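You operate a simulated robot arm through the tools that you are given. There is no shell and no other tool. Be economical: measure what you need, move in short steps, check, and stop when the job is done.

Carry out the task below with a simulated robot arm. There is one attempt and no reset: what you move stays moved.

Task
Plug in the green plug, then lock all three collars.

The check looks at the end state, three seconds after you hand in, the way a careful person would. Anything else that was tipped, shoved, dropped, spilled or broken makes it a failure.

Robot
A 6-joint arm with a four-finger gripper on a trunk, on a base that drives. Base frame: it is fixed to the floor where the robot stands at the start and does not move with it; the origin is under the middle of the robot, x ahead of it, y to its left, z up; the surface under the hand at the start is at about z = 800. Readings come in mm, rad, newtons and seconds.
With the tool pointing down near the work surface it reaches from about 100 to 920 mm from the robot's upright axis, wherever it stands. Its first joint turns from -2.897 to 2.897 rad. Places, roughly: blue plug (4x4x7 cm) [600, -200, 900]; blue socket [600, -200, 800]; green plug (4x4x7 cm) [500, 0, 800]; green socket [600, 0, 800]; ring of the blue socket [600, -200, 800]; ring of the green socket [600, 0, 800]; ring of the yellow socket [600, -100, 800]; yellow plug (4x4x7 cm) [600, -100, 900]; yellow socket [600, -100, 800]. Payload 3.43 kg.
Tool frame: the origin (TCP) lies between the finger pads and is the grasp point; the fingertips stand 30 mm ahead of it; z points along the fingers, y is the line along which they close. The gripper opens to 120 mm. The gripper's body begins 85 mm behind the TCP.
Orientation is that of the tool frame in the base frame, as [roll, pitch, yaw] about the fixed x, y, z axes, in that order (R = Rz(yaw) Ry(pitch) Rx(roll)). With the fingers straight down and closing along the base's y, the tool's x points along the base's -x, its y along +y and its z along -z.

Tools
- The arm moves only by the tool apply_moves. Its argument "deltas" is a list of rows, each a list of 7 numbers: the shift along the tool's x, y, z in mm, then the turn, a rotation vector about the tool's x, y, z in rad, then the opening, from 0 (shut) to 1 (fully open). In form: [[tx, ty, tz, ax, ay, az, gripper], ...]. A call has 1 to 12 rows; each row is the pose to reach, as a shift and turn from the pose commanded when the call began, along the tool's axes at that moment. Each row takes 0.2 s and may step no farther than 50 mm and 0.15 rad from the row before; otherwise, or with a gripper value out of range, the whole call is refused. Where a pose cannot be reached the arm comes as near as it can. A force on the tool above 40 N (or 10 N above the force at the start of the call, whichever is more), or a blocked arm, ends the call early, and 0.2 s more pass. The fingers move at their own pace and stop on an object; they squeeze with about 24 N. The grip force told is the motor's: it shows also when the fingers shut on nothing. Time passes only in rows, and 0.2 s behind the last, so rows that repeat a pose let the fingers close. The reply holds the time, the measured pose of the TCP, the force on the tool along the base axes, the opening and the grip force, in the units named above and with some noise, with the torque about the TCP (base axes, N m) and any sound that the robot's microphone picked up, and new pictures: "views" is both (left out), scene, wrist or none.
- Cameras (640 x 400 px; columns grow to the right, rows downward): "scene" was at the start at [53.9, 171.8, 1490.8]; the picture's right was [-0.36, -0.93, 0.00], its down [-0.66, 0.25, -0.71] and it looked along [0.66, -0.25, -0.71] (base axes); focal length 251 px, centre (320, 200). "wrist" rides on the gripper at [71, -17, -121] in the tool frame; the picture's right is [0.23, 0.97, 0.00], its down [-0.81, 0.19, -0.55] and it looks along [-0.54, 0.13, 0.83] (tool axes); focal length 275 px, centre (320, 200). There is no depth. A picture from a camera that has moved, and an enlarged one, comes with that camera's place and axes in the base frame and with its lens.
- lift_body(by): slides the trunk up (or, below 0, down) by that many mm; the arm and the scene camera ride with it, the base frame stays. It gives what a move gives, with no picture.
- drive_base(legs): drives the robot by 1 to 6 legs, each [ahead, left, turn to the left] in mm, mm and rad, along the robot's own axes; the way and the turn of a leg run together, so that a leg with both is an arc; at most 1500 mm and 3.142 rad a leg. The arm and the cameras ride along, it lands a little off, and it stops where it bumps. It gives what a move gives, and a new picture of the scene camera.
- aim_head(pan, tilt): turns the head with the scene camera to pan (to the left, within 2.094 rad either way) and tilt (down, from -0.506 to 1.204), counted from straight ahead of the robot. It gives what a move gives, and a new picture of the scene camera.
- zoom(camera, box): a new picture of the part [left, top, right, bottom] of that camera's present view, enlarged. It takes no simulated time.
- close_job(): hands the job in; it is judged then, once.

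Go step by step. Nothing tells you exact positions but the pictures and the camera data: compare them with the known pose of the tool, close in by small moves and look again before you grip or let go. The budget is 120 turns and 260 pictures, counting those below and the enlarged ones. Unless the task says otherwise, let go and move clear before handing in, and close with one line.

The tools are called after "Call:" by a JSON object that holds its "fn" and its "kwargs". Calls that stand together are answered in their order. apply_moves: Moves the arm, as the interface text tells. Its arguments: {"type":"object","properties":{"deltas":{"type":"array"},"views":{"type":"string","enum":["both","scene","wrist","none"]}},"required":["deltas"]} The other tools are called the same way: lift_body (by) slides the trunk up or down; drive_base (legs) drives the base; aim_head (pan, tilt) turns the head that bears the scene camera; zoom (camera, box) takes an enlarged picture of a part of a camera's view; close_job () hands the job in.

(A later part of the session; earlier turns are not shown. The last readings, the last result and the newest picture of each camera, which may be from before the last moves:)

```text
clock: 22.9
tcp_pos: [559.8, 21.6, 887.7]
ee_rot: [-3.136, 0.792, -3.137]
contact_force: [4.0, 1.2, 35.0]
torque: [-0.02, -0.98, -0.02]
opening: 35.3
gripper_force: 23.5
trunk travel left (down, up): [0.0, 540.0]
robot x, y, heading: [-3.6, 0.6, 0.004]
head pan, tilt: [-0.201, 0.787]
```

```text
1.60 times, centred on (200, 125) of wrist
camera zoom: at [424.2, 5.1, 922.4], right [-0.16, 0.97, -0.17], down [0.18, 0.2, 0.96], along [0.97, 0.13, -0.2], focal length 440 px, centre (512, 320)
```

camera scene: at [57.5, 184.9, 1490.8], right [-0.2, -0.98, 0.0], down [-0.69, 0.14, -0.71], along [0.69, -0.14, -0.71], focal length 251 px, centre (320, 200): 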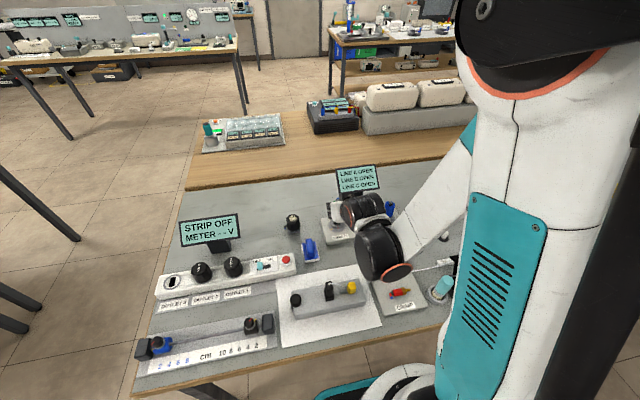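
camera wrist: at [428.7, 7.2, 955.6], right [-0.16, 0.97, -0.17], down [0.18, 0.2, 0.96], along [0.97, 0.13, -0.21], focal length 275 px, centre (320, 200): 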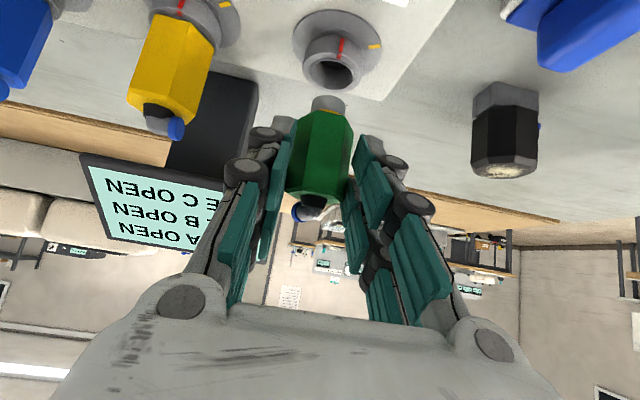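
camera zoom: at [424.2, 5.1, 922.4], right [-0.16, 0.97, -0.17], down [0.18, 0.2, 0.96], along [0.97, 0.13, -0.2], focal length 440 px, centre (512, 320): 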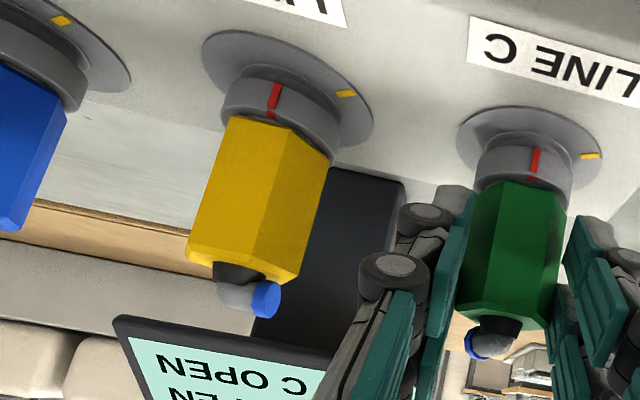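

The plug has bottomed with 35 N down on it. I'll open slightly and retract back along the tool axis.

Call:
{"fn": "apply_moves", "kwargs": {"deltas": [[0, 0, 0, 0, 0, 0, 0.36], [0, 0, 0, 0, 0, 0, 0.36], [0, 0, -20, 0, 0, 0, 0.36], [0, 0, -60, 0, 0, 0, 0.36], [0, 0, -100, 0, 0, 0, 0.36]], "views": "wrist"}}

Call:
{"fn": "zoom", "kwargs": {"camera": "wrist", "box": [100, 40, 420, 240]}}

```text
clock: 24.1
tcp_pos: [489.1, 23.2, 956.2]
ee_rot: [-3.136, 0.785, -3.137]
contact_force: [0.8, 0.2, 0.4]
torque: [0.0, 0.01, 0.0]
opening: 43.3
gripper_force: 0.0
trunk travel left (down, up): [0.0, 540.0]
robot x, y, heading: [-1.8, -0.1, 0.003]
head pan, tilt: [-0.201, 0.787]
camera wrist: at [353.9, 6.5, 991.9], right [-0.16, 0.97, -0.17], down [0.18, 0.2, 0.96], along [0.97, 0.13, -0.21], focal length 275 px, centre (320, 200)
```

wrist: 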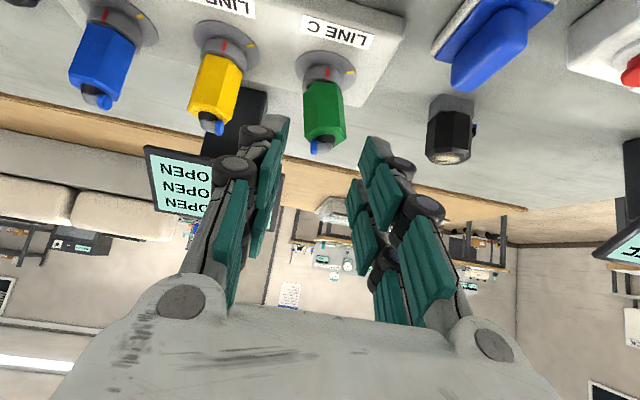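

```text
2.00 times, centred on (260, 140) of wrist
camera zoom: at [353.9, 6.5, 991.9], right [-0.16, 0.97, -0.17], down [0.18, 0.2, 0.96], along [0.97, 0.13, -0.21], focal length 551 px, centre (440, 320)
```

zoom: 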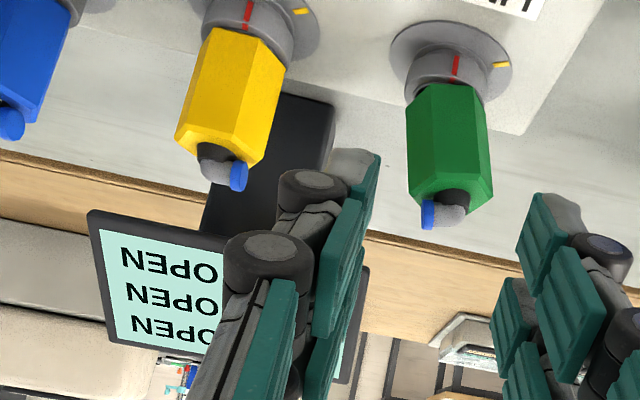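

The green plug stands seated like the others. Next I'll bring the tool vertical above socket C to grip its collar from above, around the plug.

Call:
{"fn": "apply_moves", "kwargs": {"deltas": [[-14, 0, -14, 0, 0.13, 0, 0.4], [-28, 0, -28, 0, 0.26, 0, 0.4], [-45.7, -0.5, -10.6, 0, 0.39, 0, 0.4], [-62.2, -1, 8.5, 0, 0.52, 0, 0.4], [-78.5, -1.5, 27.6, 0, 0.65, 0, 0.4], [-88.7, -1.7, 40.7, 0, 0.786, 0, 0.4], [-88.7, -1.7, 40.7, 0, 0.786, 0, 0.4]], "views": "both"}}

Call:
{"fn": "zoom", "kwargs": {"camera": "wrist", "box": [180, 40, 420, 190]}}

```text
clock: 25.7
tcp_pos: [580.0, 20.7, 990.0]
ee_rot: [-3.139, -0.002, -3.14]
contact_force: [0.1, 0.4, 0.2]
torque: [0.03, 0.09, -0.03]
opening: 48.0
gripper_force: 0.1
trunk travel left (down, up): [0.0, 540.0]
robot x, y, heading: [2.7, -0.5, 0.003]
head pan, tilt: [-0.201, 0.787]
camera scene: at [58.2, 185.0, 1415.8], right [-0.2, -0.98, 0.0], down [-0.69, 0.14, -0.71], along [0.69, -0.14, -0.71], focal length 251 px, centre (320, 200)
camera wrist: at [509.6, 4.5, 1111.6], right [-0.23, 0.97, 0.0], down [0.81, 0.19, 0.55], along [0.54, 0.12, -0.83], focal length 275 px, centre (320, 200)
```

scene: 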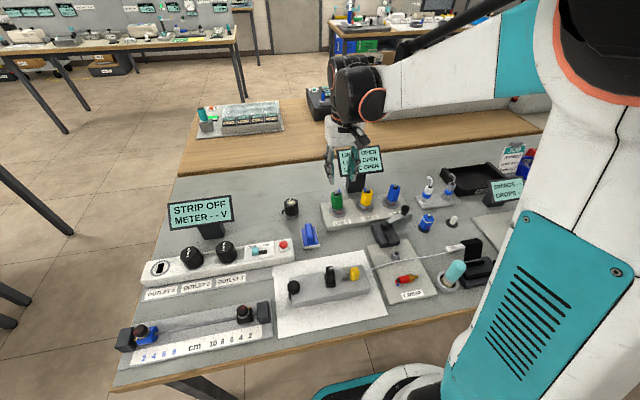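
wrist: 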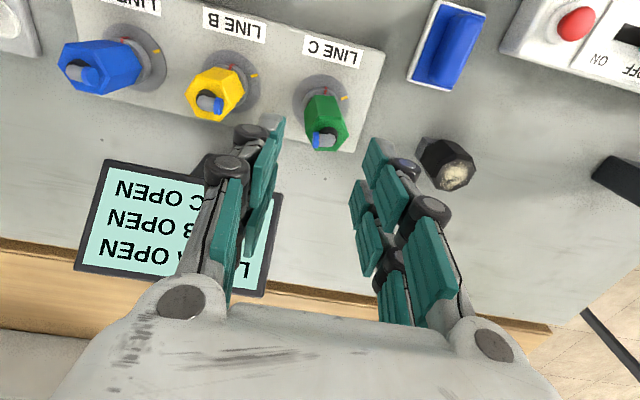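

```text
2.67 times, centred on (300, 115) of wrist
camera zoom: at [509.6, 4.5, 1111.6], right [-0.23, 0.97, 0.0], down [0.81, 0.19, 0.55], along [0.54, 0.12, -0.83], focal length 734 px, centre (373, 427)
```

zoom: 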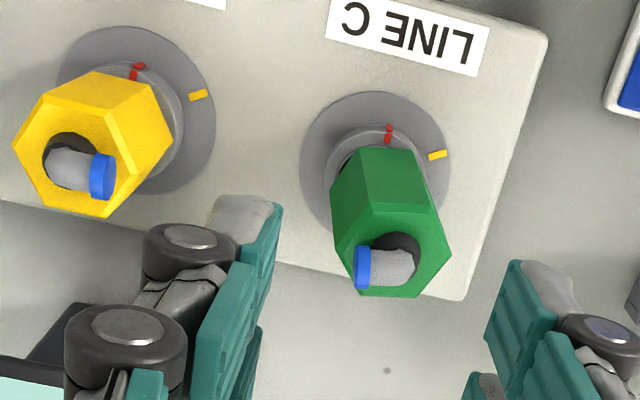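

From above, the green plug leans about 8° toward +y (top at (585, 28), base at (580, 20)), so it isn't properly seated. Socket B turns out to be at y≈-69. I'll grip the body from above to straighten it and press it in.

Call:
{"fn": "apply_moves", "kwargs": {"deltas": [[-4, 5, 25, 0, 0, 0, 0.5], [-4, 5, 60, 0, 0, 0, 0.5], [-4, 5, 95, 0, 0, 0, 0.5], [-4, 5, 104, 0, 0, 0, 0.5], [-4, 5, 104, 0, 0, 0, 0.5]], "views": "wrist"}}

Call:
{"fn": "zoom", "kwargs": {"camera": "wrist", "box": [180, 60, 420, 210]}}

```text
clock: 26.9
tcp_pos: [583.8, 26.1, 885.9]
ee_rot: [-3.139, 0.001, -3.14]
contact_force: [-0.4, -0.2, -0.4]
torque: [0.0, 0.01, -0.01]
opening: 59.8
gripper_force: 0.1
trunk travel left (down, up): [0.0, 540.0]
robot x, y, heading: [0.3, -1.5, 0.002]
head pan, tilt: [-0.201, 0.787]
camera wrist: at [513.4, 10.5, 1007.0], right [-0.23, 0.97, 0.0], down [0.81, 0.19, 0.55], along [0.54, 0.12, -0.83], focal length 275 px, centre (320, 200)
```

wrist: 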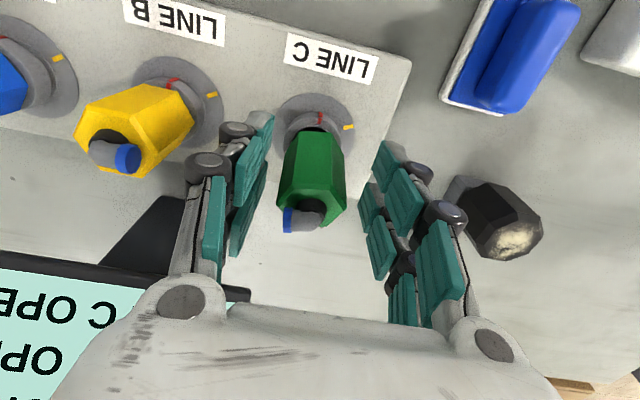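

```text
2.67 times, centred on (300, 135) of wrist
camera zoom: at [513.4, 10.5, 1007.0], right [-0.23, 0.97, 0.0], down [0.81, 0.19, 0.55], along [0.54, 0.12, -0.83], focal length 734 px, centre (373, 373)
```

zoom: 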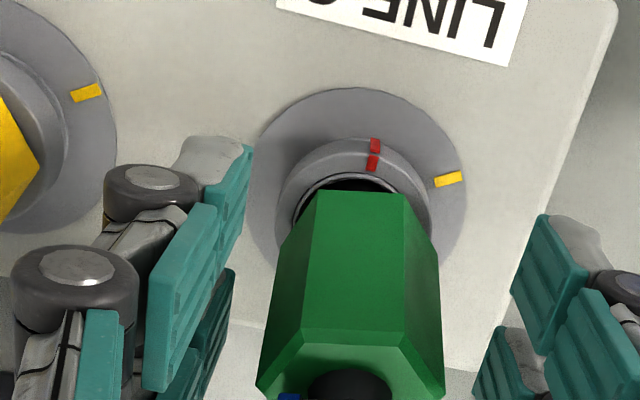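

The fingers straddle the body, and there's a gap on the -x side at the ring, so the plug leans +x too. I'll close on it.

Call:
{"fn": "apply_moves", "kwargs": {"deltas": [[0, 0, 0, 0, 0, 0, 0.35], [0, 0, 0, 0, 0, 0, 0.2], [0, 0, 0, 0, 0, 0, 0.0], [0, 0, 0, 0, 0, 0, 0.0]], "views": "wrist"}}

Call:
{"fn": "zoom", "kwargs": {"camera": "wrist", "box": [180, 60, 420, 210]}}

```text
clock: 27.9
tcp_pos: [583.8, 26.2, 886.8]
ee_rot: [-3.137, 0.001, -3.14]
contact_force: [-1.8, -6.9, 1.3]
torque: [-0.28, 0.09, -0.01]
opening: 36.2
gripper_force: 24.1
trunk travel left (down, up): [0.0, 540.0]
robot x, y, heading: [-0.2, 1.5, -0.003]
head pan, tilt: [-0.201, 0.787]
camera wrist: at [513.1, 9.7, 1007.4], right [-0.23, 0.97, 0.0], down [0.81, 0.19, 0.55], along [0.54, 0.12, -0.83], focal length 275 px, centre (320, 200)
```

wrist: 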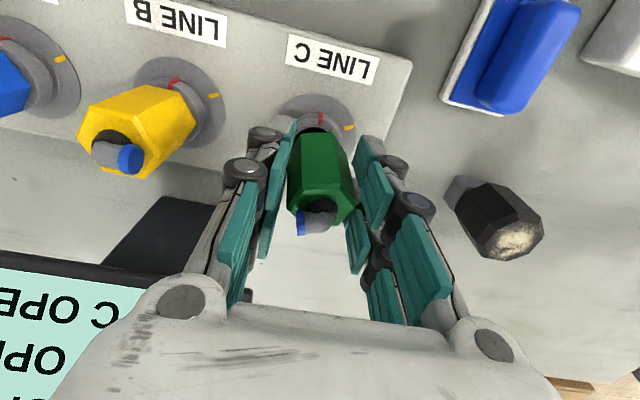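

```text
2.67 times, centred on (300, 135) of wrist
camera zoom: at [513.1, 9.7, 1007.4], right [-0.23, 0.97, 0.0], down [0.81, 0.19, 0.55], along [0.54, 0.12, -0.83], focal length 734 px, centre (373, 373)
```

zoom: 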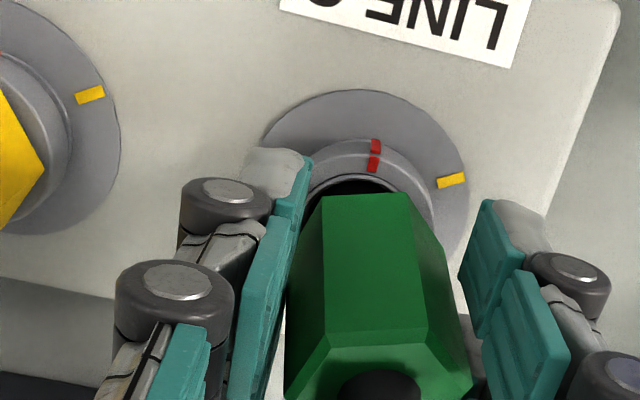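

Gripped, but the near-face rays suggest it leans about 10° toward +x. I'll check with the scene camera.

Call:
{"fn": "zoom", "kwargs": {"camera": "scene", "box": [310, 160, 420, 229]}}

Call:
{"fn": "zoom", "kwargs": {"camera": "wrist", "box": [60, 60, 380, 260]}}

```text
5.80 times, centred on (365, 194) of scene
camera zoom: at [57.3, 184.3, 1415.9], right [-0.2, -0.98, 0.0], down [-0.69, 0.14, -0.71], along [0.69, -0.14, -0.71], focal length 1458 px, centre (59, 232)
```

zoom: 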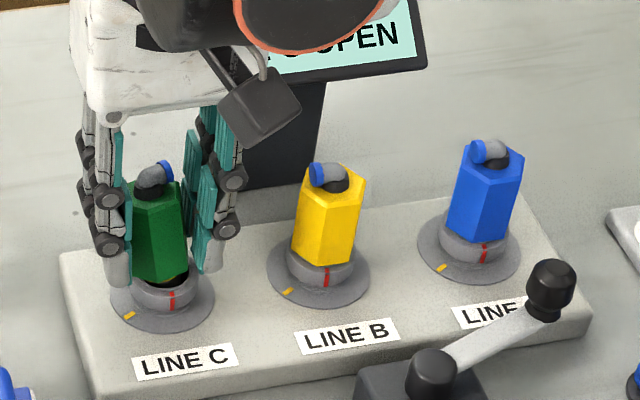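

```text
2.00 times, centred on (220, 160) of wrist
camera zoom: at [513.1, 9.7, 1007.4], right [-0.23, 0.97, 0.0], down [0.81, 0.19, 0.55], along [0.54, 0.12, -0.83], focal length 551 px, centre (520, 280)
```

zoom: 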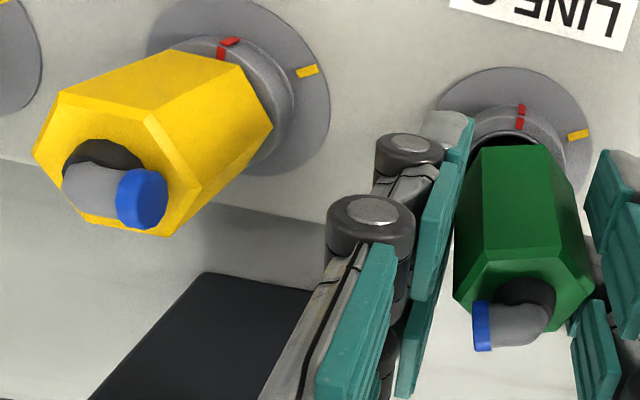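

The scene view is clear: green leans away (+x) with gold visible at the front, while the other two sit flush. I'll tilt the gripper so the plug top comes back to -x, pivoting about the nose and recentring in y.

Call:
{"fn": "apply_moves", "kwargs": {"deltas": [[0, -1, -4, 0, 0, 0, 0], [3, -2.5, -4, 0, -0.07, 0, 0], [7, -4, -4, 0, -0.14, 0, 0], [10, -4.5, -4, 0, -0.2, 0, 0], [10, -4.5, -4, 0, -0.2, 0, 0]], "views": "none"}}

Call:
{"fn": "zoom", "kwargs": {"camera": "scene", "box": [310, 160, 420, 229]}}

Call:
{"fn": "zoom", "kwargs": {"camera": "wrist", "box": [60, 60, 380, 260]}}

```text
clock: 29.1
tcp_pos: [574.1, 20.9, 890.6]
ee_rot: [-3.139, 0.201, -3.139]
contact_force: [-0.2, -0.3, -0.1]
torque: [0.03, -0.01, 0.0]
opening: 34.3
gripper_force: 24.2
trunk travel left (down, up): [0.0, 540.0]
robot x, y, heading: [-2.4, -2.4, 0.003]
head pan, tilt: [-0.201, 0.787]
```

```text
5.80 times, centred on (365, 194) of scene
camera zoom: at [57.3, 185.0, 1415.8], right [-0.2, -0.98, 0.0], down [-0.69, 0.14, -0.71], along [0.69, -0.14, -0.71], focal length 1458 px, centre (59, 232)
```

zoom: 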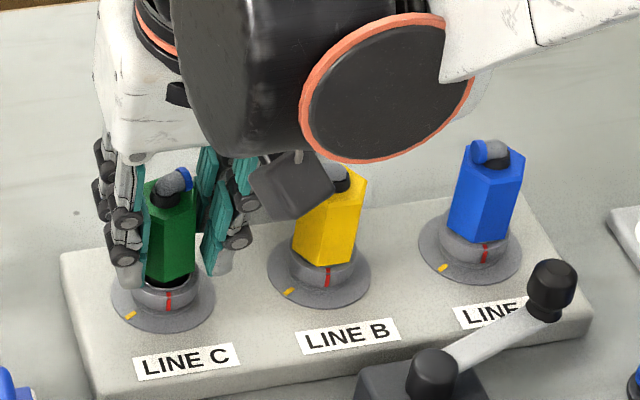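

```text
2.00 times, centred on (220, 160) of wrist
camera zoom: at [481.3, 5.3, 995.1], right [-0.23, 0.97, -0.05], down [0.68, 0.2, 0.7], along [0.69, 0.13, -0.71], focal length 551 px, centre (520, 280)
```

zoom: 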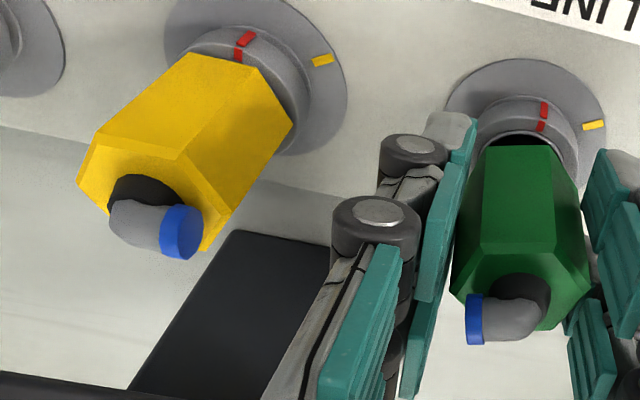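

Now it appears upright and free (no force). I'll press straight down slowly.

Call:
{"fn": "apply_moves", "kwargs": {"deltas": [[0.6, 0, 2.9, 0, 0, 0, 0], [1.0, 0, 4.9, 0, 0, 0, 0], [1.4, 0, 6.9, 0, 0, 0, 0], [1.8, 0, 8.8, 0, 0, 0, 0], [2.2, 0, 10.8, 0, 0, 0, 0]], "views": "none"}}

Call:
{"fn": "zoom", "kwargs": {"camera": "scene", "box": [310, 160, 420, 229]}}

Call:
{"fn": "zoom", "kwargs": {"camera": "wrist", "box": [60, 60, 380, 260]}}

```text
clock: 30.1
tcp_pos: [574.5, 20.2, 885.0]
ee_rot: [-3.137, 0.203, -3.141]
contact_force: [-5.7, -1.4, 31.4]
torque: [-0.11, 0.19, -0.04]
opening: 33.2
gripper_force: 23.9
trunk travel left (down, up): [0.0, 540.0]
robot x, y, heading: [1.0, -0.7, 0.003]
head pan, tilt: [-0.201, 0.787]
stopped in row 4: the force on the tool passed its limit at 47 N (the readings are from after the stop); the commanded pose is now the measured one
```

```text
5.80 times, centred on (365, 194) of scene
camera zoom: at [54.8, 184.7, 1416.2], right [-0.2, -0.98, 0.0], down [-0.69, 0.14, -0.71], along [0.69, -0.14, -0.71], focal length 1458 px, centre (59, 232)
```

zoom: 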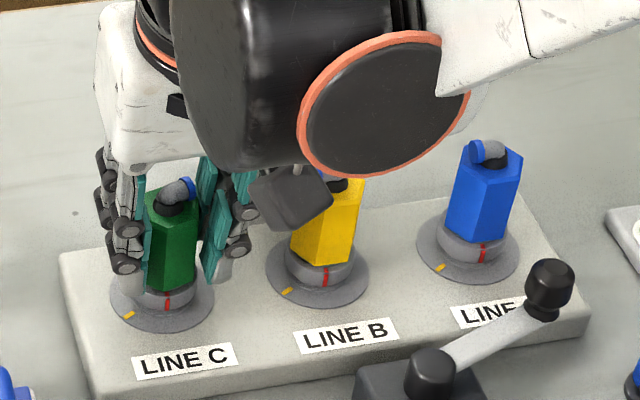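

```text
2.00 times, centred on (220, 160) of wrist
camera zoom: at [480.4, 4.2, 989.0], right [-0.23, 0.97, -0.05], down [0.68, 0.2, 0.7], along [0.7, 0.12, -0.71], focal length 551 px, centre (520, 280)
```

zoom: 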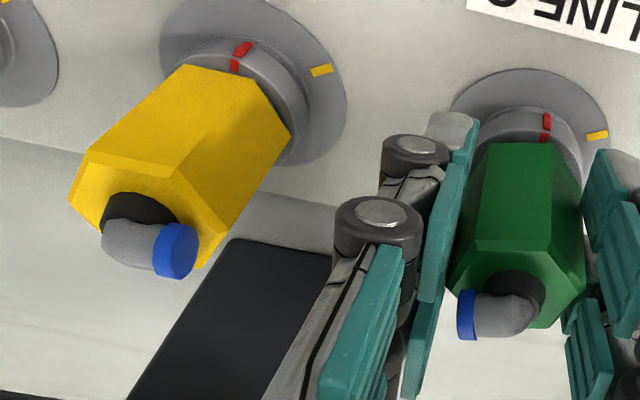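

It moved down and now looks flush like yellow. I'll release, rise clear and inspect.

Call:
{"fn": "apply_moves", "kwargs": {"deltas": [[0, 0, -1, 0, 0, 0, 0.4], [0, 0, -1, 0, 0, 0, 0.4], [-2, 0, -30, 0, 0.05, 0, 0.4], [-4, 0, -75, 0, 0.12, 0, 0.4], [-20, 0, -105, 0, 0.2, 0, 0.4]], "views": "wrist"}}

Call:
{"fn": "zoom", "kwargs": {"camera": "scene", "box": [310, 160, 420, 229]}}

Call:
{"fn": "zoom", "kwargs": {"camera": "wrist", "box": [140, 20, 460, 220]}}

```text
clock: 31.3
tcp_pos: [574.9, 22.4, 990.6]
ee_rot: [-3.136, 0.001, 3.141]
contact_force: [-0.7, -0.1, 0.2]
torque: [0.0, -0.05, 0.0]
opening: 48.1
gripper_force: 0.0
trunk travel left (down, up): [0.0, 540.0]
robot x, y, heading: [-2.9, 1.6, 0.001]
head pan, tilt: [-0.201, 0.787]
camera wrist: at [503.9, 5.9, 1112.2], right [-0.23, 0.97, 0.0], down [0.81, 0.19, 0.55], along [0.54, 0.12, -0.83], focal length 275 px, centre (320, 200)
```

wrist: 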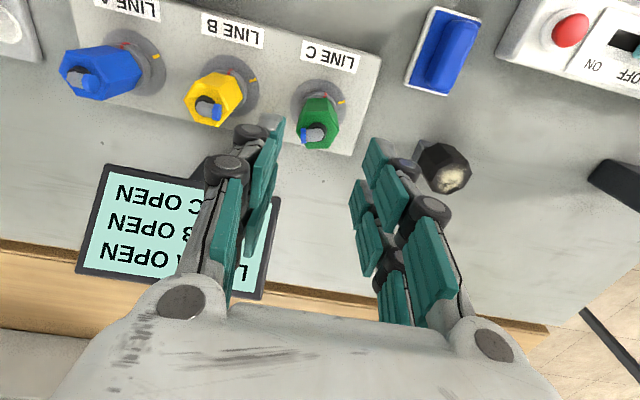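

```text
5.80 times, centred on (365, 194) of scene
camera zoom: at [56.9, 184.9, 1415.8], right [-0.2, -0.98, 0.0], down [-0.69, 0.14, -0.71], along [0.69, -0.14, -0.71], focal length 1458 px, centre (59, 232)
```

zoom: 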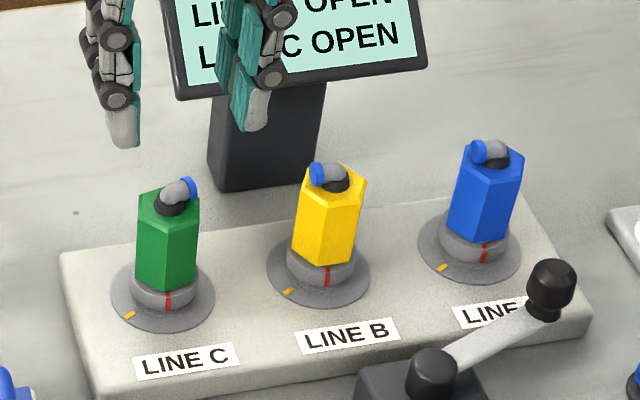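

```text
2.00 times, centred on (300, 120) of wrist
camera zoom: at [503.9, 5.9, 1112.2], right [-0.23, 0.97, 0.0], down [0.81, 0.19, 0.55], along [0.54, 0.12, -0.83], focal length 551 px, centre (360, 360)
```

zoom: 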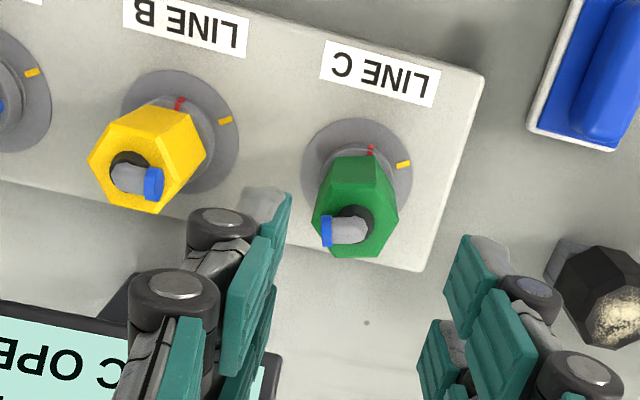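

Green is now flush and upright, matching the others. Now collar C: I'll yaw the gripper CCW by 0.82 so the fingers meet the plug's flats, then descend around the plug.

Call:
{"fn": "apply_moves", "kwargs": {"deltas": [[-1, 0, 0, 0, 0, -0.14, 0.43], [-2, -1, 0, 0, 0, -0.28, 0.43], [-3, -1, 0, 0, 0, -0.42, 0.43], [-4, -1.5, 0, 0, 0, -0.56, 0.43], [-5, -1.9, 0, 0, 0, -0.7, 0.43], [-5.1, -1.9, 10, 0, 0, -0.82, 0.43], [-5.1, -1.9, 40, 0, 0, -0.82, 0.43]], "views": "wrist"}}

Call:
{"fn": "zoom", "kwargs": {"camera": "wrist", "box": [180, 40, 420, 190]}}

```text
clock: 32.9
tcp_pos: [580.4, 20.4, 949.1]
ee_rot: [-3.136, 0.0, -2.32]
contact_force: [-0.4, -0.5, 0.0]
torque: [0.02, -0.01, 0.02]
opening: 51.7
gripper_force: 0.0
trunk travel left (down, up): [0.0, 540.0]
robot x, y, heading: [-0.5, -0.4, 0.002]
head pan, tilt: [-0.201, 0.787]
camera wrist: at [544.8, -44.0, 1070.9], right [-0.87, 0.49, 0.0], down [0.41, 0.73, 0.55], along [0.27, 0.48, -0.83], focal length 275 px, centre (320, 200)
```

wrist: 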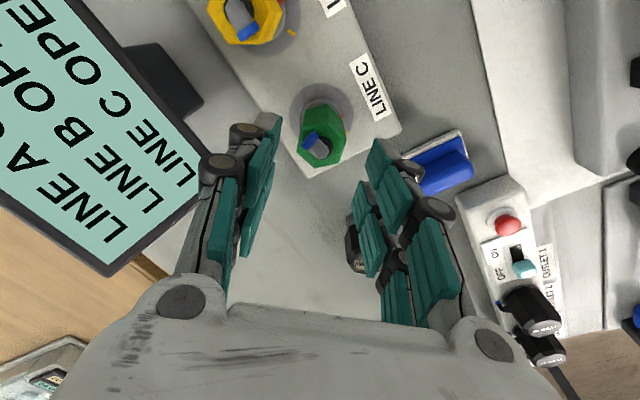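

```text
2.67 times, centred on (300, 115) of wrist
camera zoom: at [544.8, -44.0, 1070.9], right [-0.87, 0.49, 0.0], down [0.41, 0.73, 0.55], along [0.27, 0.48, -0.83], focal length 734 px, centre (373, 427)
```

zoom: 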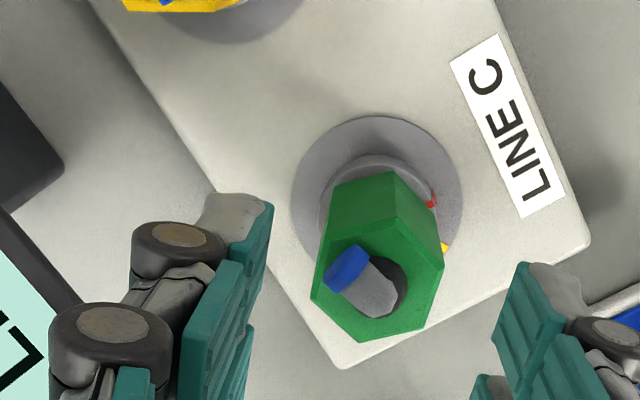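

The flats face the fingers. I'll nudge about 1.5 mm to the collar centre and descend to just above the disc.

Call:
{"fn": "apply_moves", "kwargs": {"deltas": [[1.7, 0.4, 25, 0, 0, 0, 0.43], [1.7, 0.4, 50, 0, 0, 0, 0.43], [1.7, 0.4, 70, 0, 0, 0, 0.43], [1.7, 0.4, 80, 0, 0, 0, 0.43], [1.7, 0.4, 80, 0, 0, 0, 0.43]], "views": "wrist"}}

Call:
{"fn": "zoom", "kwargs": {"camera": "scene", "box": [310, 160, 420, 229]}}

Call:
{"fn": "zoom", "kwargs": {"camera": "wrist", "box": [180, 60, 420, 210]}}

```text
clock: 34.1
tcp_pos: [580.5, 17.3, 869.6]
ee_rot: [-3.139, -0.003, -2.321]
contact_force: [0.3, 0.1, -0.1]
torque: [-0.05, 0.0, 0.02]
opening: 51.5
gripper_force: 0.0
trunk travel left (down, up): [0.0, 540.0]
robot x, y, heading: [-3.3, -0.3, 0.004]
head pan, tilt: [-0.201, 0.787]
camera wrist: at [543.4, -46.1, 990.8], right [-0.87, 0.5, 0.0], down [0.41, 0.73, 0.55], along [0.28, 0.48, -0.83], focal length 275 px, centre (320, 200)
```

wrist: 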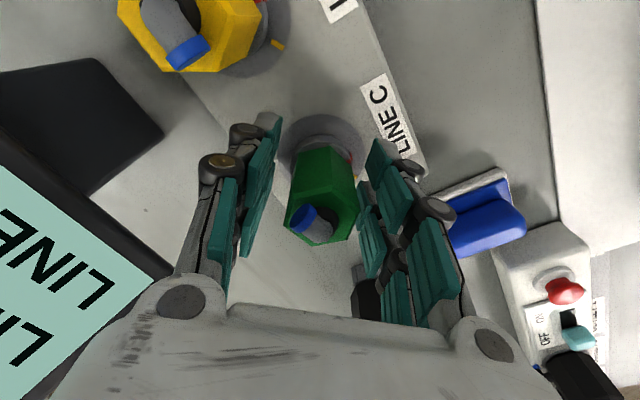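

```text
5.80 times, centred on (365, 194) of scene
camera zoom: at [57.6, 184.9, 1415.8], right [-0.2, -0.98, 0.0], down [-0.69, 0.14, -0.71], along [0.69, -0.14, -0.71], focal length 1458 px, centre (59, 232)
```

zoom: 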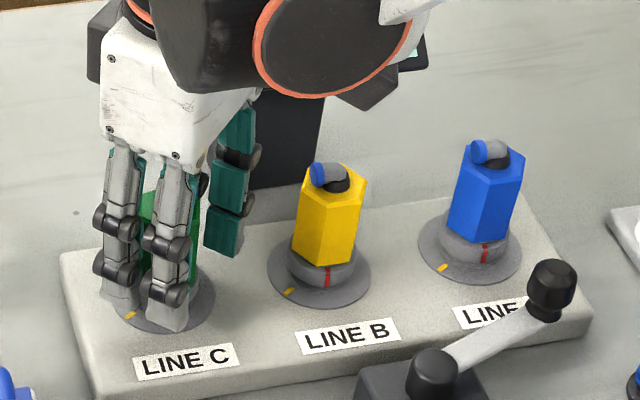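

```text
2.67 times, centred on (300, 135) of wrist
camera zoom: at [543.4, -46.1, 990.8], right [-0.87, 0.5, 0.0], down [0.41, 0.73, 0.55], along [0.28, 0.48, -0.83], focal length 734 px, centre (373, 373)
```

zoom: 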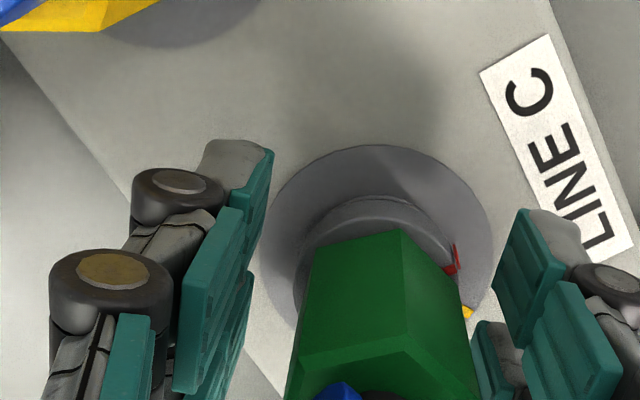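

Well centred. I'll descend further to the collar's height, watching force.

Call:
{"fn": "apply_moves", "kwargs": {"deltas": [[0, 0, 3, 0, 0, 0, 0.43], [0, 0, 6, 0, 0, 0, 0.43], [0, 0, 9, 0, 0, 0, 0.43], [0, 0, 11, 0, 0, 0, 0.43]], "views": "none"}}

Call:
{"fn": "zoom", "kwargs": {"camera": "wrist", "box": [180, 60, 420, 210]}}

Call:
{"fn": "zoom", "kwargs": {"camera": "scene", "box": [310, 180, 380, 224]}}

```text
clock: 35.1
tcp_pos: [578.7, 16.4, 858.3]
ee_rot: [-3.137, -0.002, -2.322]
contact_force: [0.0, 0.5, 0.6]
torque: [0.0, -0.02, 0.0]
opening: 51.5
gripper_force: 0.0
trunk travel left (down, up): [0.0, 540.0]
robot x, y, heading: [-2.2, 0.9, -0.001]
head pan, tilt: [-0.201, 0.787]
```

```text
2.67 times, centred on (300, 135) of wrist
camera zoom: at [542.3, -45.8, 980.4], right [-0.87, 0.5, 0.0], down [0.41, 0.73, 0.55], along [0.28, 0.48, -0.83], focal length 734 px, centre (373, 373)
```

zoom: 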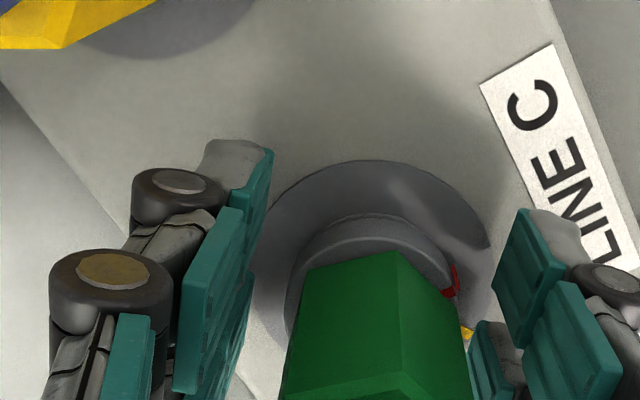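

```text
9.09 times, centred on (345, 202) of scene
camera zoom: at [57.5, 184.9, 1415.8], right [-0.2, -0.98, 0.0], down [-0.69, 0.14, -0.71], along [0.69, -0.14, -0.71], focal length 2286 px, centre (93, 182)
```

zoom: 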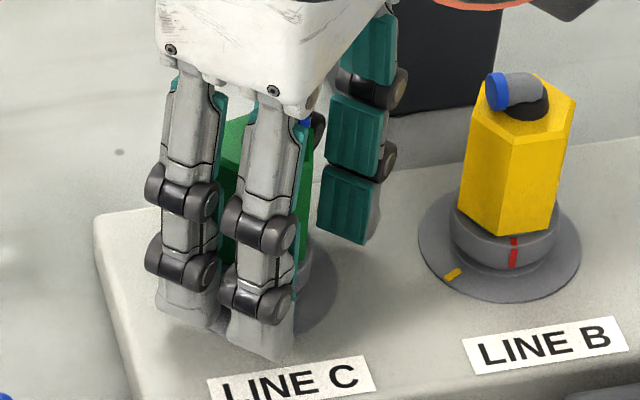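

The tips are at collar height. I'll close on it.

Call:
{"fn": "apply_moves", "kwargs": {"deltas": [[0, 0, 0, 0, 0, 0, 0.3], [0, 0, 0, 0, 0, 0, 0.15], [0, 0, 0, 0, 0, 0, 0.0], [0, 0, 0, 0, 0, 0, 0.0]], "views": "none"}}

Call:
{"fn": "zoom", "kwargs": {"camera": "wrist", "box": [180, 60, 420, 210]}}

```text
clock: 36.1
tcp_pos: [578.1, 16.9, 859.3]
ee_rot: [-3.139, -0.002, -2.322]
contact_force: [-4.5, 2.3, -3.5]
torque: [0.09, 0.1, 0.04]
opening: 37.0
gripper_force: 45.2
trunk travel left (down, up): [0.0, 540.0]
robot x, y, heading: [0.7, 0.2, 0.002]
head pan, tilt: [-0.201, 0.787]
```

```text
2.67 times, centred on (300, 135) of wrist
camera zoom: at [542.0, -45.6, 980.5], right [-0.87, 0.49, 0.0], down [0.41, 0.73, 0.55], along [0.28, 0.48, -0.83], focal length 734 px, centre (373, 373)
```

zoom: 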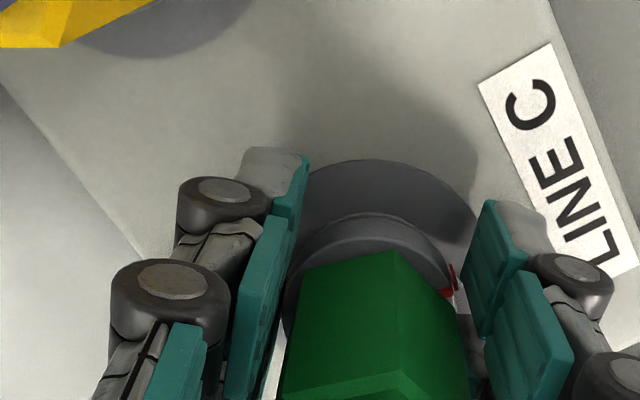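

The collar is gripped at 37 mm. I'll turn it clockwise (+z of the tool) by about 60°.

Call:
{"fn": "apply_moves", "kwargs": {"deltas": [[0, 1, 0, 0, 0, 0.1, 0], [0, 1, 0, 0, 0, 0.22, 0], [0, 1, 0, 0, 0, 0.34, 0], [0, 1, 0, 0, 0, 0.46, 0], [0, 1, 0, 0, 0, 0.58, 0], [0, 1, 0, 0, 0, 0.7, 0], [0, 1, 0, 0, 0, 0.82, 0], [0, 1, 0, 0, 0, 0.94, 0], [0, 1, 0, 0, 0, 1.05, 0]], "views": "scene"}}

Call:
{"fn": "zoom", "kwargs": {"camera": "wrist", "box": [180, 60, 420, 210]}}

Call:
{"fn": "zoom", "kwargs": {"camera": "scene", "box": [310, 140, 410, 224]}}

```text
clock: 38.1
tcp_pos: [578.5, 19.8, 859.0]
ee_rot: [-3.137, 0.006, 2.912]
contact_force: [-0.3, 26.7, 7.0]
torque: [0.85, -0.26, 0.66]
opening: 36.5
gripper_force: 44.9
trunk travel left (down, up): [0.0, 540.0]
robot x, y, heading: [-0.0, 0.4, 0.002]
head pan, tilt: [-0.201, 0.787]
camera scene: at [56.9, 187.3, 1415.6], right [-0.2, -0.98, 0.0], down [-0.69, 0.14, -0.71], along [0.69, -0.14, -0.71], focal length 251 px, centre (320, 200)
```

scene: 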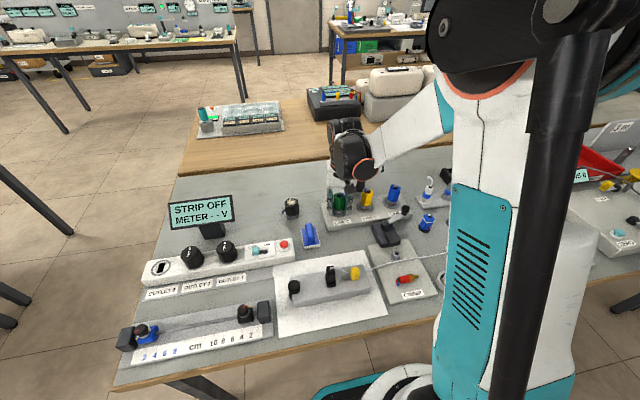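

```text
2.67 times, centred on (300, 135) of wrist
camera zoom: at [504.9, 21.8, 979.7], right [0.0, 1.0, 0.0], down [0.83, 0.01, 0.56], along [0.56, 0.0, -0.83], focal length 734 px, centre (373, 373)
```

zoom: 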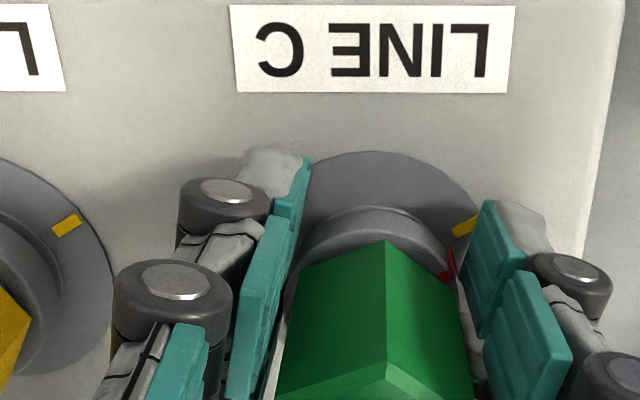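

```text
4.76 times, centred on (360, 182) of scene
camera zoom: at [56.9, 187.3, 1415.6], right [-0.2, -0.98, 0.0], down [-0.69, 0.14, -0.71], along [0.69, -0.14, -0.71], focal length 1197 px, centre (130, 286)
```

zoom: 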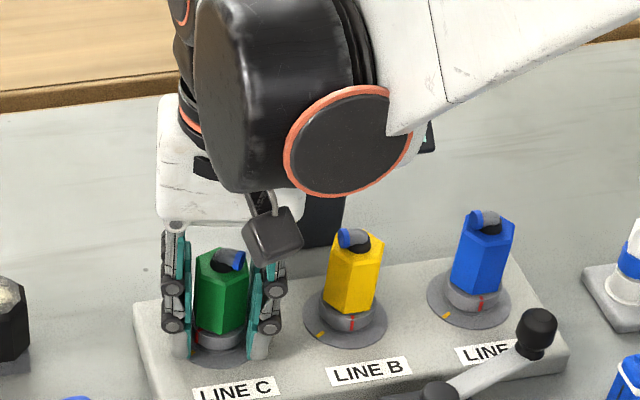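

Red appears to have come round to the yellow mark. I'll release, rise, and check the marks and the screen.

Call:
{"fn": "apply_moves", "kwargs": {"deltas": [[0, 0, 0, 0, 0, 0, 0.43], [0, 0, 0, 0, 0, 0, 0.43], [0, 0, -30, 0, 0, 0, 0.43], [0, 0, -75, 0, 0, 0, 0.43], [0, 0, -110, 0, 0, 0, 0.43], [0, 0, -130, 0, 0, 0, 0.43]], "views": "wrist"}}

Call:
{"fn": "zoom", "kwargs": {"camera": "wrist", "box": [100, 20, 420, 220]}}

Call:
{"fn": "zoom", "kwargs": {"camera": "scene", "box": [310, 140, 420, 224]}}

```text
clock: 39.5
tcp_pos: [577.5, 19.6, 986.6]
ee_rot: [-3.139, 0.004, 2.913]
contact_force: [-0.4, -0.3, 0.6]
torque: [-0.02, 0.04, -0.02]
opening: 51.7
gripper_force: 0.0
trunk travel left (down, up): [0.0, 540.0]
robot x, y, heading: [0.8, -0.9, -0.002]
head pan, tilt: [-0.201, 0.787]
camera wrist: at [504.3, 19.1, 1108.9], right [0.0, 1.0, 0.0], down [0.83, 0.0, 0.55], along [0.55, 0.0, -0.83], focal length 275 px, centre (320, 200)
```

wrist: 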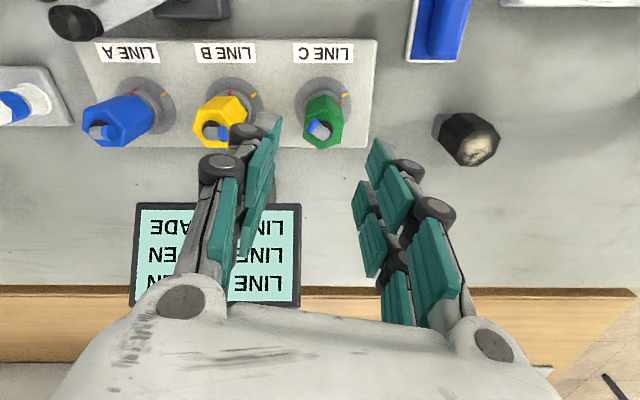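

```text
2.00 times, centred on (260, 120) of wrist
camera zoom: at [504.3, 19.1, 1108.9], right [0.0, 1.0, 0.0], down [0.83, 0.0, 0.55], along [0.55, 0.0, -0.83], focal length 551 px, centre (440, 360)
```

zoom: 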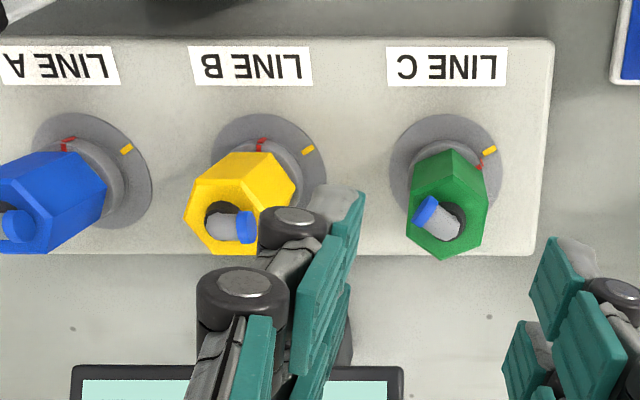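

```text
4.76 times, centred on (365, 182) of scene
camera zoom: at [57.4, 184.9, 1415.8], right [-0.2, -0.98, 0.0], down [-0.69, 0.14, -0.71], along [0.69, -0.14, -0.71], focal length 1197 px, centre (106, 286)
```

zoom: 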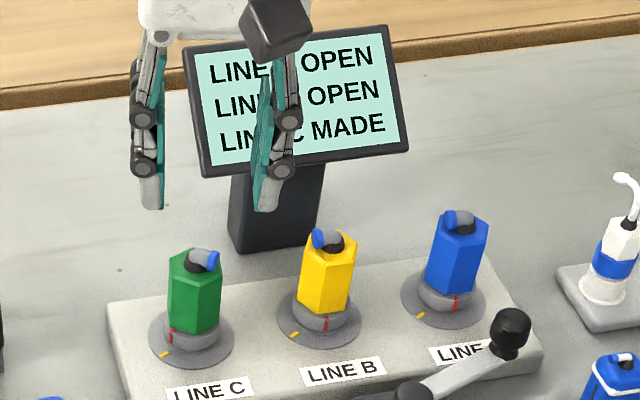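

The screen says LINE C MADE. I'll check the mark alignment in close-up.

Call:
{"fn": "zoom", "kwargs": {"camera": "wrist", "box": [280, 65, 376, 125]}}

Call:
{"fn": "zoom", "kwargs": {"camera": "scene", "box": [328, 185, 408, 235]}}

```text
6.67 times, centred on (328, 95) of wrist
camera zoom: at [504.3, 19.1, 1108.9], right [0.0, 1.0, 0.0], down [0.83, 0.0, 0.55], along [0.55, 0.0, -0.83], focal length 1835 px, centre (267, 900)
```

zoom: 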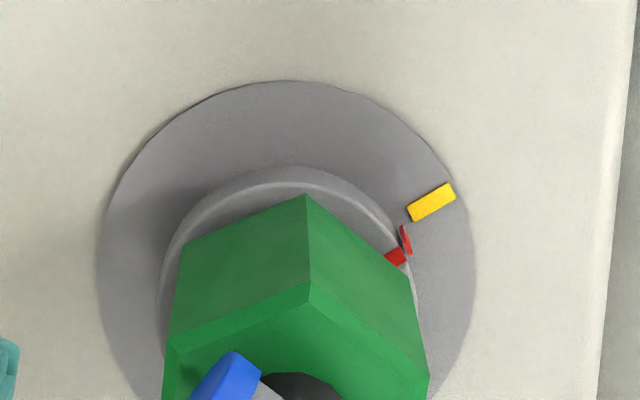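

```text
8.00 times, centred on (368, 210) of scene
camera zoom: at [57.4, 184.9, 1415.8], right [-0.2, -0.98, 0.0], down [-0.69, 0.14, -0.71], along [0.69, -0.14, -0.71], focal length 2011 px, centre (-64, 120)
```

zoom: 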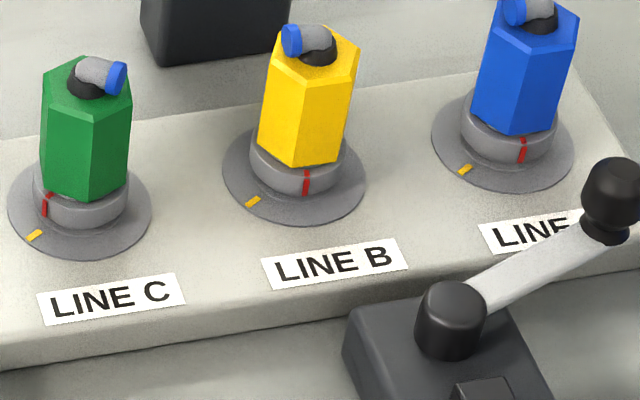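

The marks line up and C is locked. B is 89.7 mm toward -y. I'll move above B, winding the wrist back for the next turn.

Call:
{"fn": "apply_moves", "kwargs": {"deltas": [[-3, -11, 0, 0, 0, -0.131, 0.43], [-5, -22, 0, 0, 0, -0.262, 0.43], [-8, -33, 0, 0, 0, -0.393, 0.43], [-11, -44, 0, 0, 0, -0.524, 0.43], [-13, -55, 0, 0, 0, -0.655, 0.43], [-16, -66, 0, 0, 0, -0.786, 0.43], [-19, -77, 0, 0, 0, -0.917, 0.43], [-21.3, -87, 0, 0, 0, -1.05, 0.43], [-21.3, -87, 30, 0, 0, -1.05, 0.43]], "views": "wrist"}}

Call:
{"fn": "zoom", "kwargs": {"camera": "wrist", "box": [180, 40, 420, 190]}}

```text
clock: 41.5
tcp_pos: [579.2, -71.5, 958.0]
ee_rot: [-3.136, -0.003, -2.319]
contact_force: [-0.7, -0.5, 0.3]
torque: [-0.03, -0.04, -0.02]
opening: 51.7
gripper_force: 0.1
trunk travel left (down, up): [0.0, 540.0]
robot x, y, heading: [-2.8, -0.9, -0.001]
head pan, tilt: [-0.201, 0.787]
camera wrist: at [543.4, -134.5, 1080.0], right [-0.87, 0.49, 0.0], down [0.41, 0.73, 0.55], along [0.27, 0.48, -0.83], focal length 275 px, centre (320, 200)
```

wrist: 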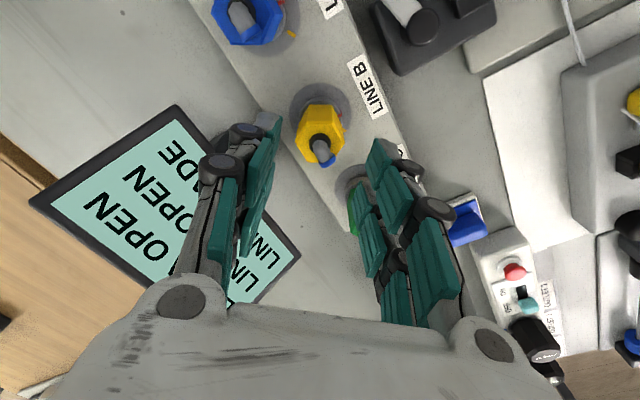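

```text
2.67 times, centred on (300, 115) of wrist
camera zoom: at [543.4, -134.5, 1080.0], right [-0.87, 0.49, 0.0], down [0.41, 0.73, 0.55], along [0.27, 0.48, -0.83], focal length 734 px, centre (373, 427)
```

zoom: 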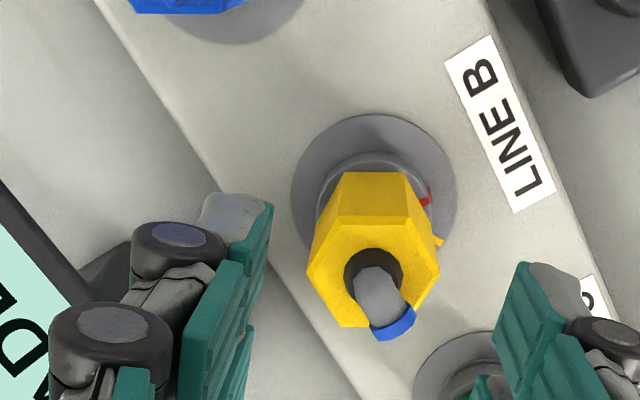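

Yellow's flats are 18° further clockwise, so I'll start there (+0.31) and descend to the collar.

Call:
{"fn": "apply_moves", "kwargs": {"deltas": [[-0.7, 0.7, 0, 0, 0, 0.13, 0.43], [-0.7, 0.7, 0, 0, 0, 0.26, 0.43], [-0.7, 0.7, 5, 0, 0, 0.31, 0.43], [-0.7, 0.7, 35, 0, 0, 0.31, 0.43], [-0.7, 0.7, 65, 0, 0, 0.31, 0.43], [-0.7, 0.7, 85, 0, 0, 0.31, 0.43], [-0.7, 0.7, 93, 0, 0, 0.31, 0.43], [-0.7, 0.7, 99, 0, 0, 0.31, 0.43]], "views": "none"}}

Call:
{"fn": "zoom", "kwargs": {"camera": "wrist", "box": [180, 60, 420, 210]}}

Call:
{"fn": "zoom", "kwargs": {"camera": "scene", "box": [320, 160, 420, 230]}}

```text
clock: 43.3
tcp_pos: [578.8, -71.6, 860.5]
ee_rot: [-3.138, 0.002, -2.63]
contact_force: [-0.5, 0.1, 0.1]
torque: [0.0, 0.0, -0.01]
opening: 51.7
gripper_force: 0.0
trunk travel left (down, up): [0.0, 540.0]
robot x, y, heading: [-2.6, 1.3, -0.001]
head pan, tilt: [-0.201, 0.787]
```

```text
2.67 times, centred on (300, 135) of wrist
camera zoom: at [525.1, -118.9, 981.8], right [-0.68, 0.74, 0.0], down [0.61, 0.57, 0.55], along [0.41, 0.37, -0.83], focal length 734 px, centre (373, 373)
```

zoom: 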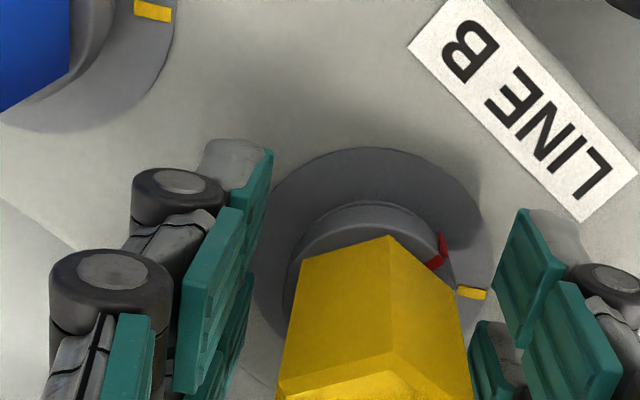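

```text
5.71 times, centred on (370, 195) of scene
camera zoom: at [57.4, 184.9, 1415.8], right [-0.2, -0.98, 0.0], down [-0.69, 0.14, -0.71], along [0.69, -0.14, -0.71], focal length 1437 px, centre (34, 229)
```

zoom: 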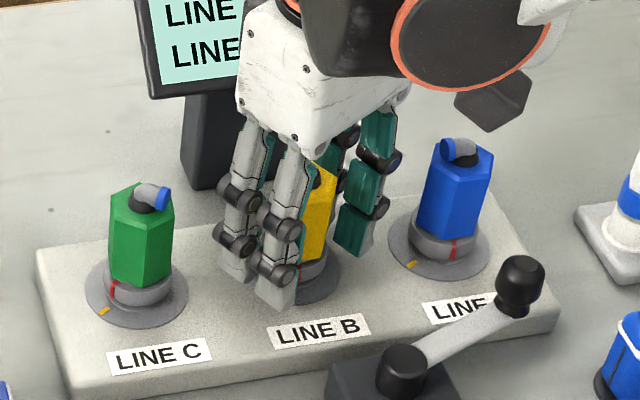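

Well positioned. I'll close on collar B and turn it 60° clockwise.

Call:
{"fn": "apply_moves", "kwargs": {"deltas": [[0, 0, 1.5, 0, 0, 0, 0.25], [0, 0, 1.5, 0, 0, 0, 0], [0, 0, 1.5, 0, 0, 0, 0], [0, 0, 1.5, 0, 0, 0.1, 0], [0, 0, 1.5, 0, 0, 0.22, 0], [0, 0, 1.5, 0, 0, 0.34, 0], [0, 0, 1.5, 0, 0, 0.46, 0], [0, 0, 1.5, 0, 0, 0.58, 0], [0, 0, 1.5, 0, 0, 0.7, 0], [0, 0, 1.5, 0, 0, 0.82, 0], [0, 0, 1.5, 0, 0, 0.94, 0], [0, 0, 1.5, 0, 0, 1.06, 0]], "views": "none"}}

Call:
{"fn": "zoom", "kwargs": {"camera": "wrist", "box": [180, 60, 420, 210]}}

```text
clock: 45.9
tcp_pos: [580.2, -69.0, 858.2]
ee_rot: [-3.137, 0.005, 2.593]
contact_force: [20.4, 22.2, 11.0]
torque: [0.4, -0.88, 0.55]
opening: 35.6
gripper_force: 45.0
trunk travel left (down, up): [0.0, 540.0]
robot x, y, heading: [-0.9, -0.6, -0.001]
head pan, tilt: [-0.201, 0.787]
```

```text
2.67 times, centred on (300, 135) of wrist
camera zoom: at [510.8, -44.9, 978.9], right [0.31, 0.95, 0.0], down [0.79, -0.26, 0.56], along [0.53, -0.18, -0.83], focal length 734 px, centre (373, 373)
```

zoom: 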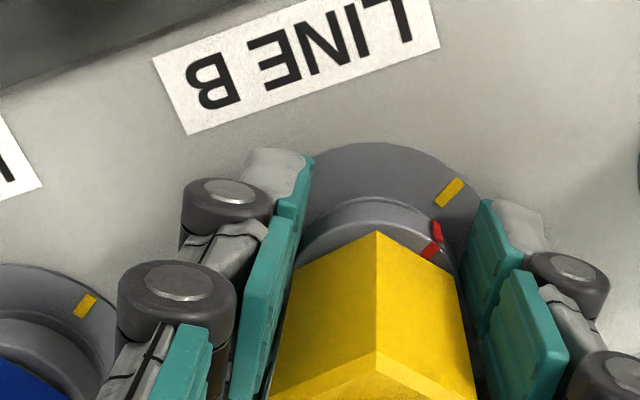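

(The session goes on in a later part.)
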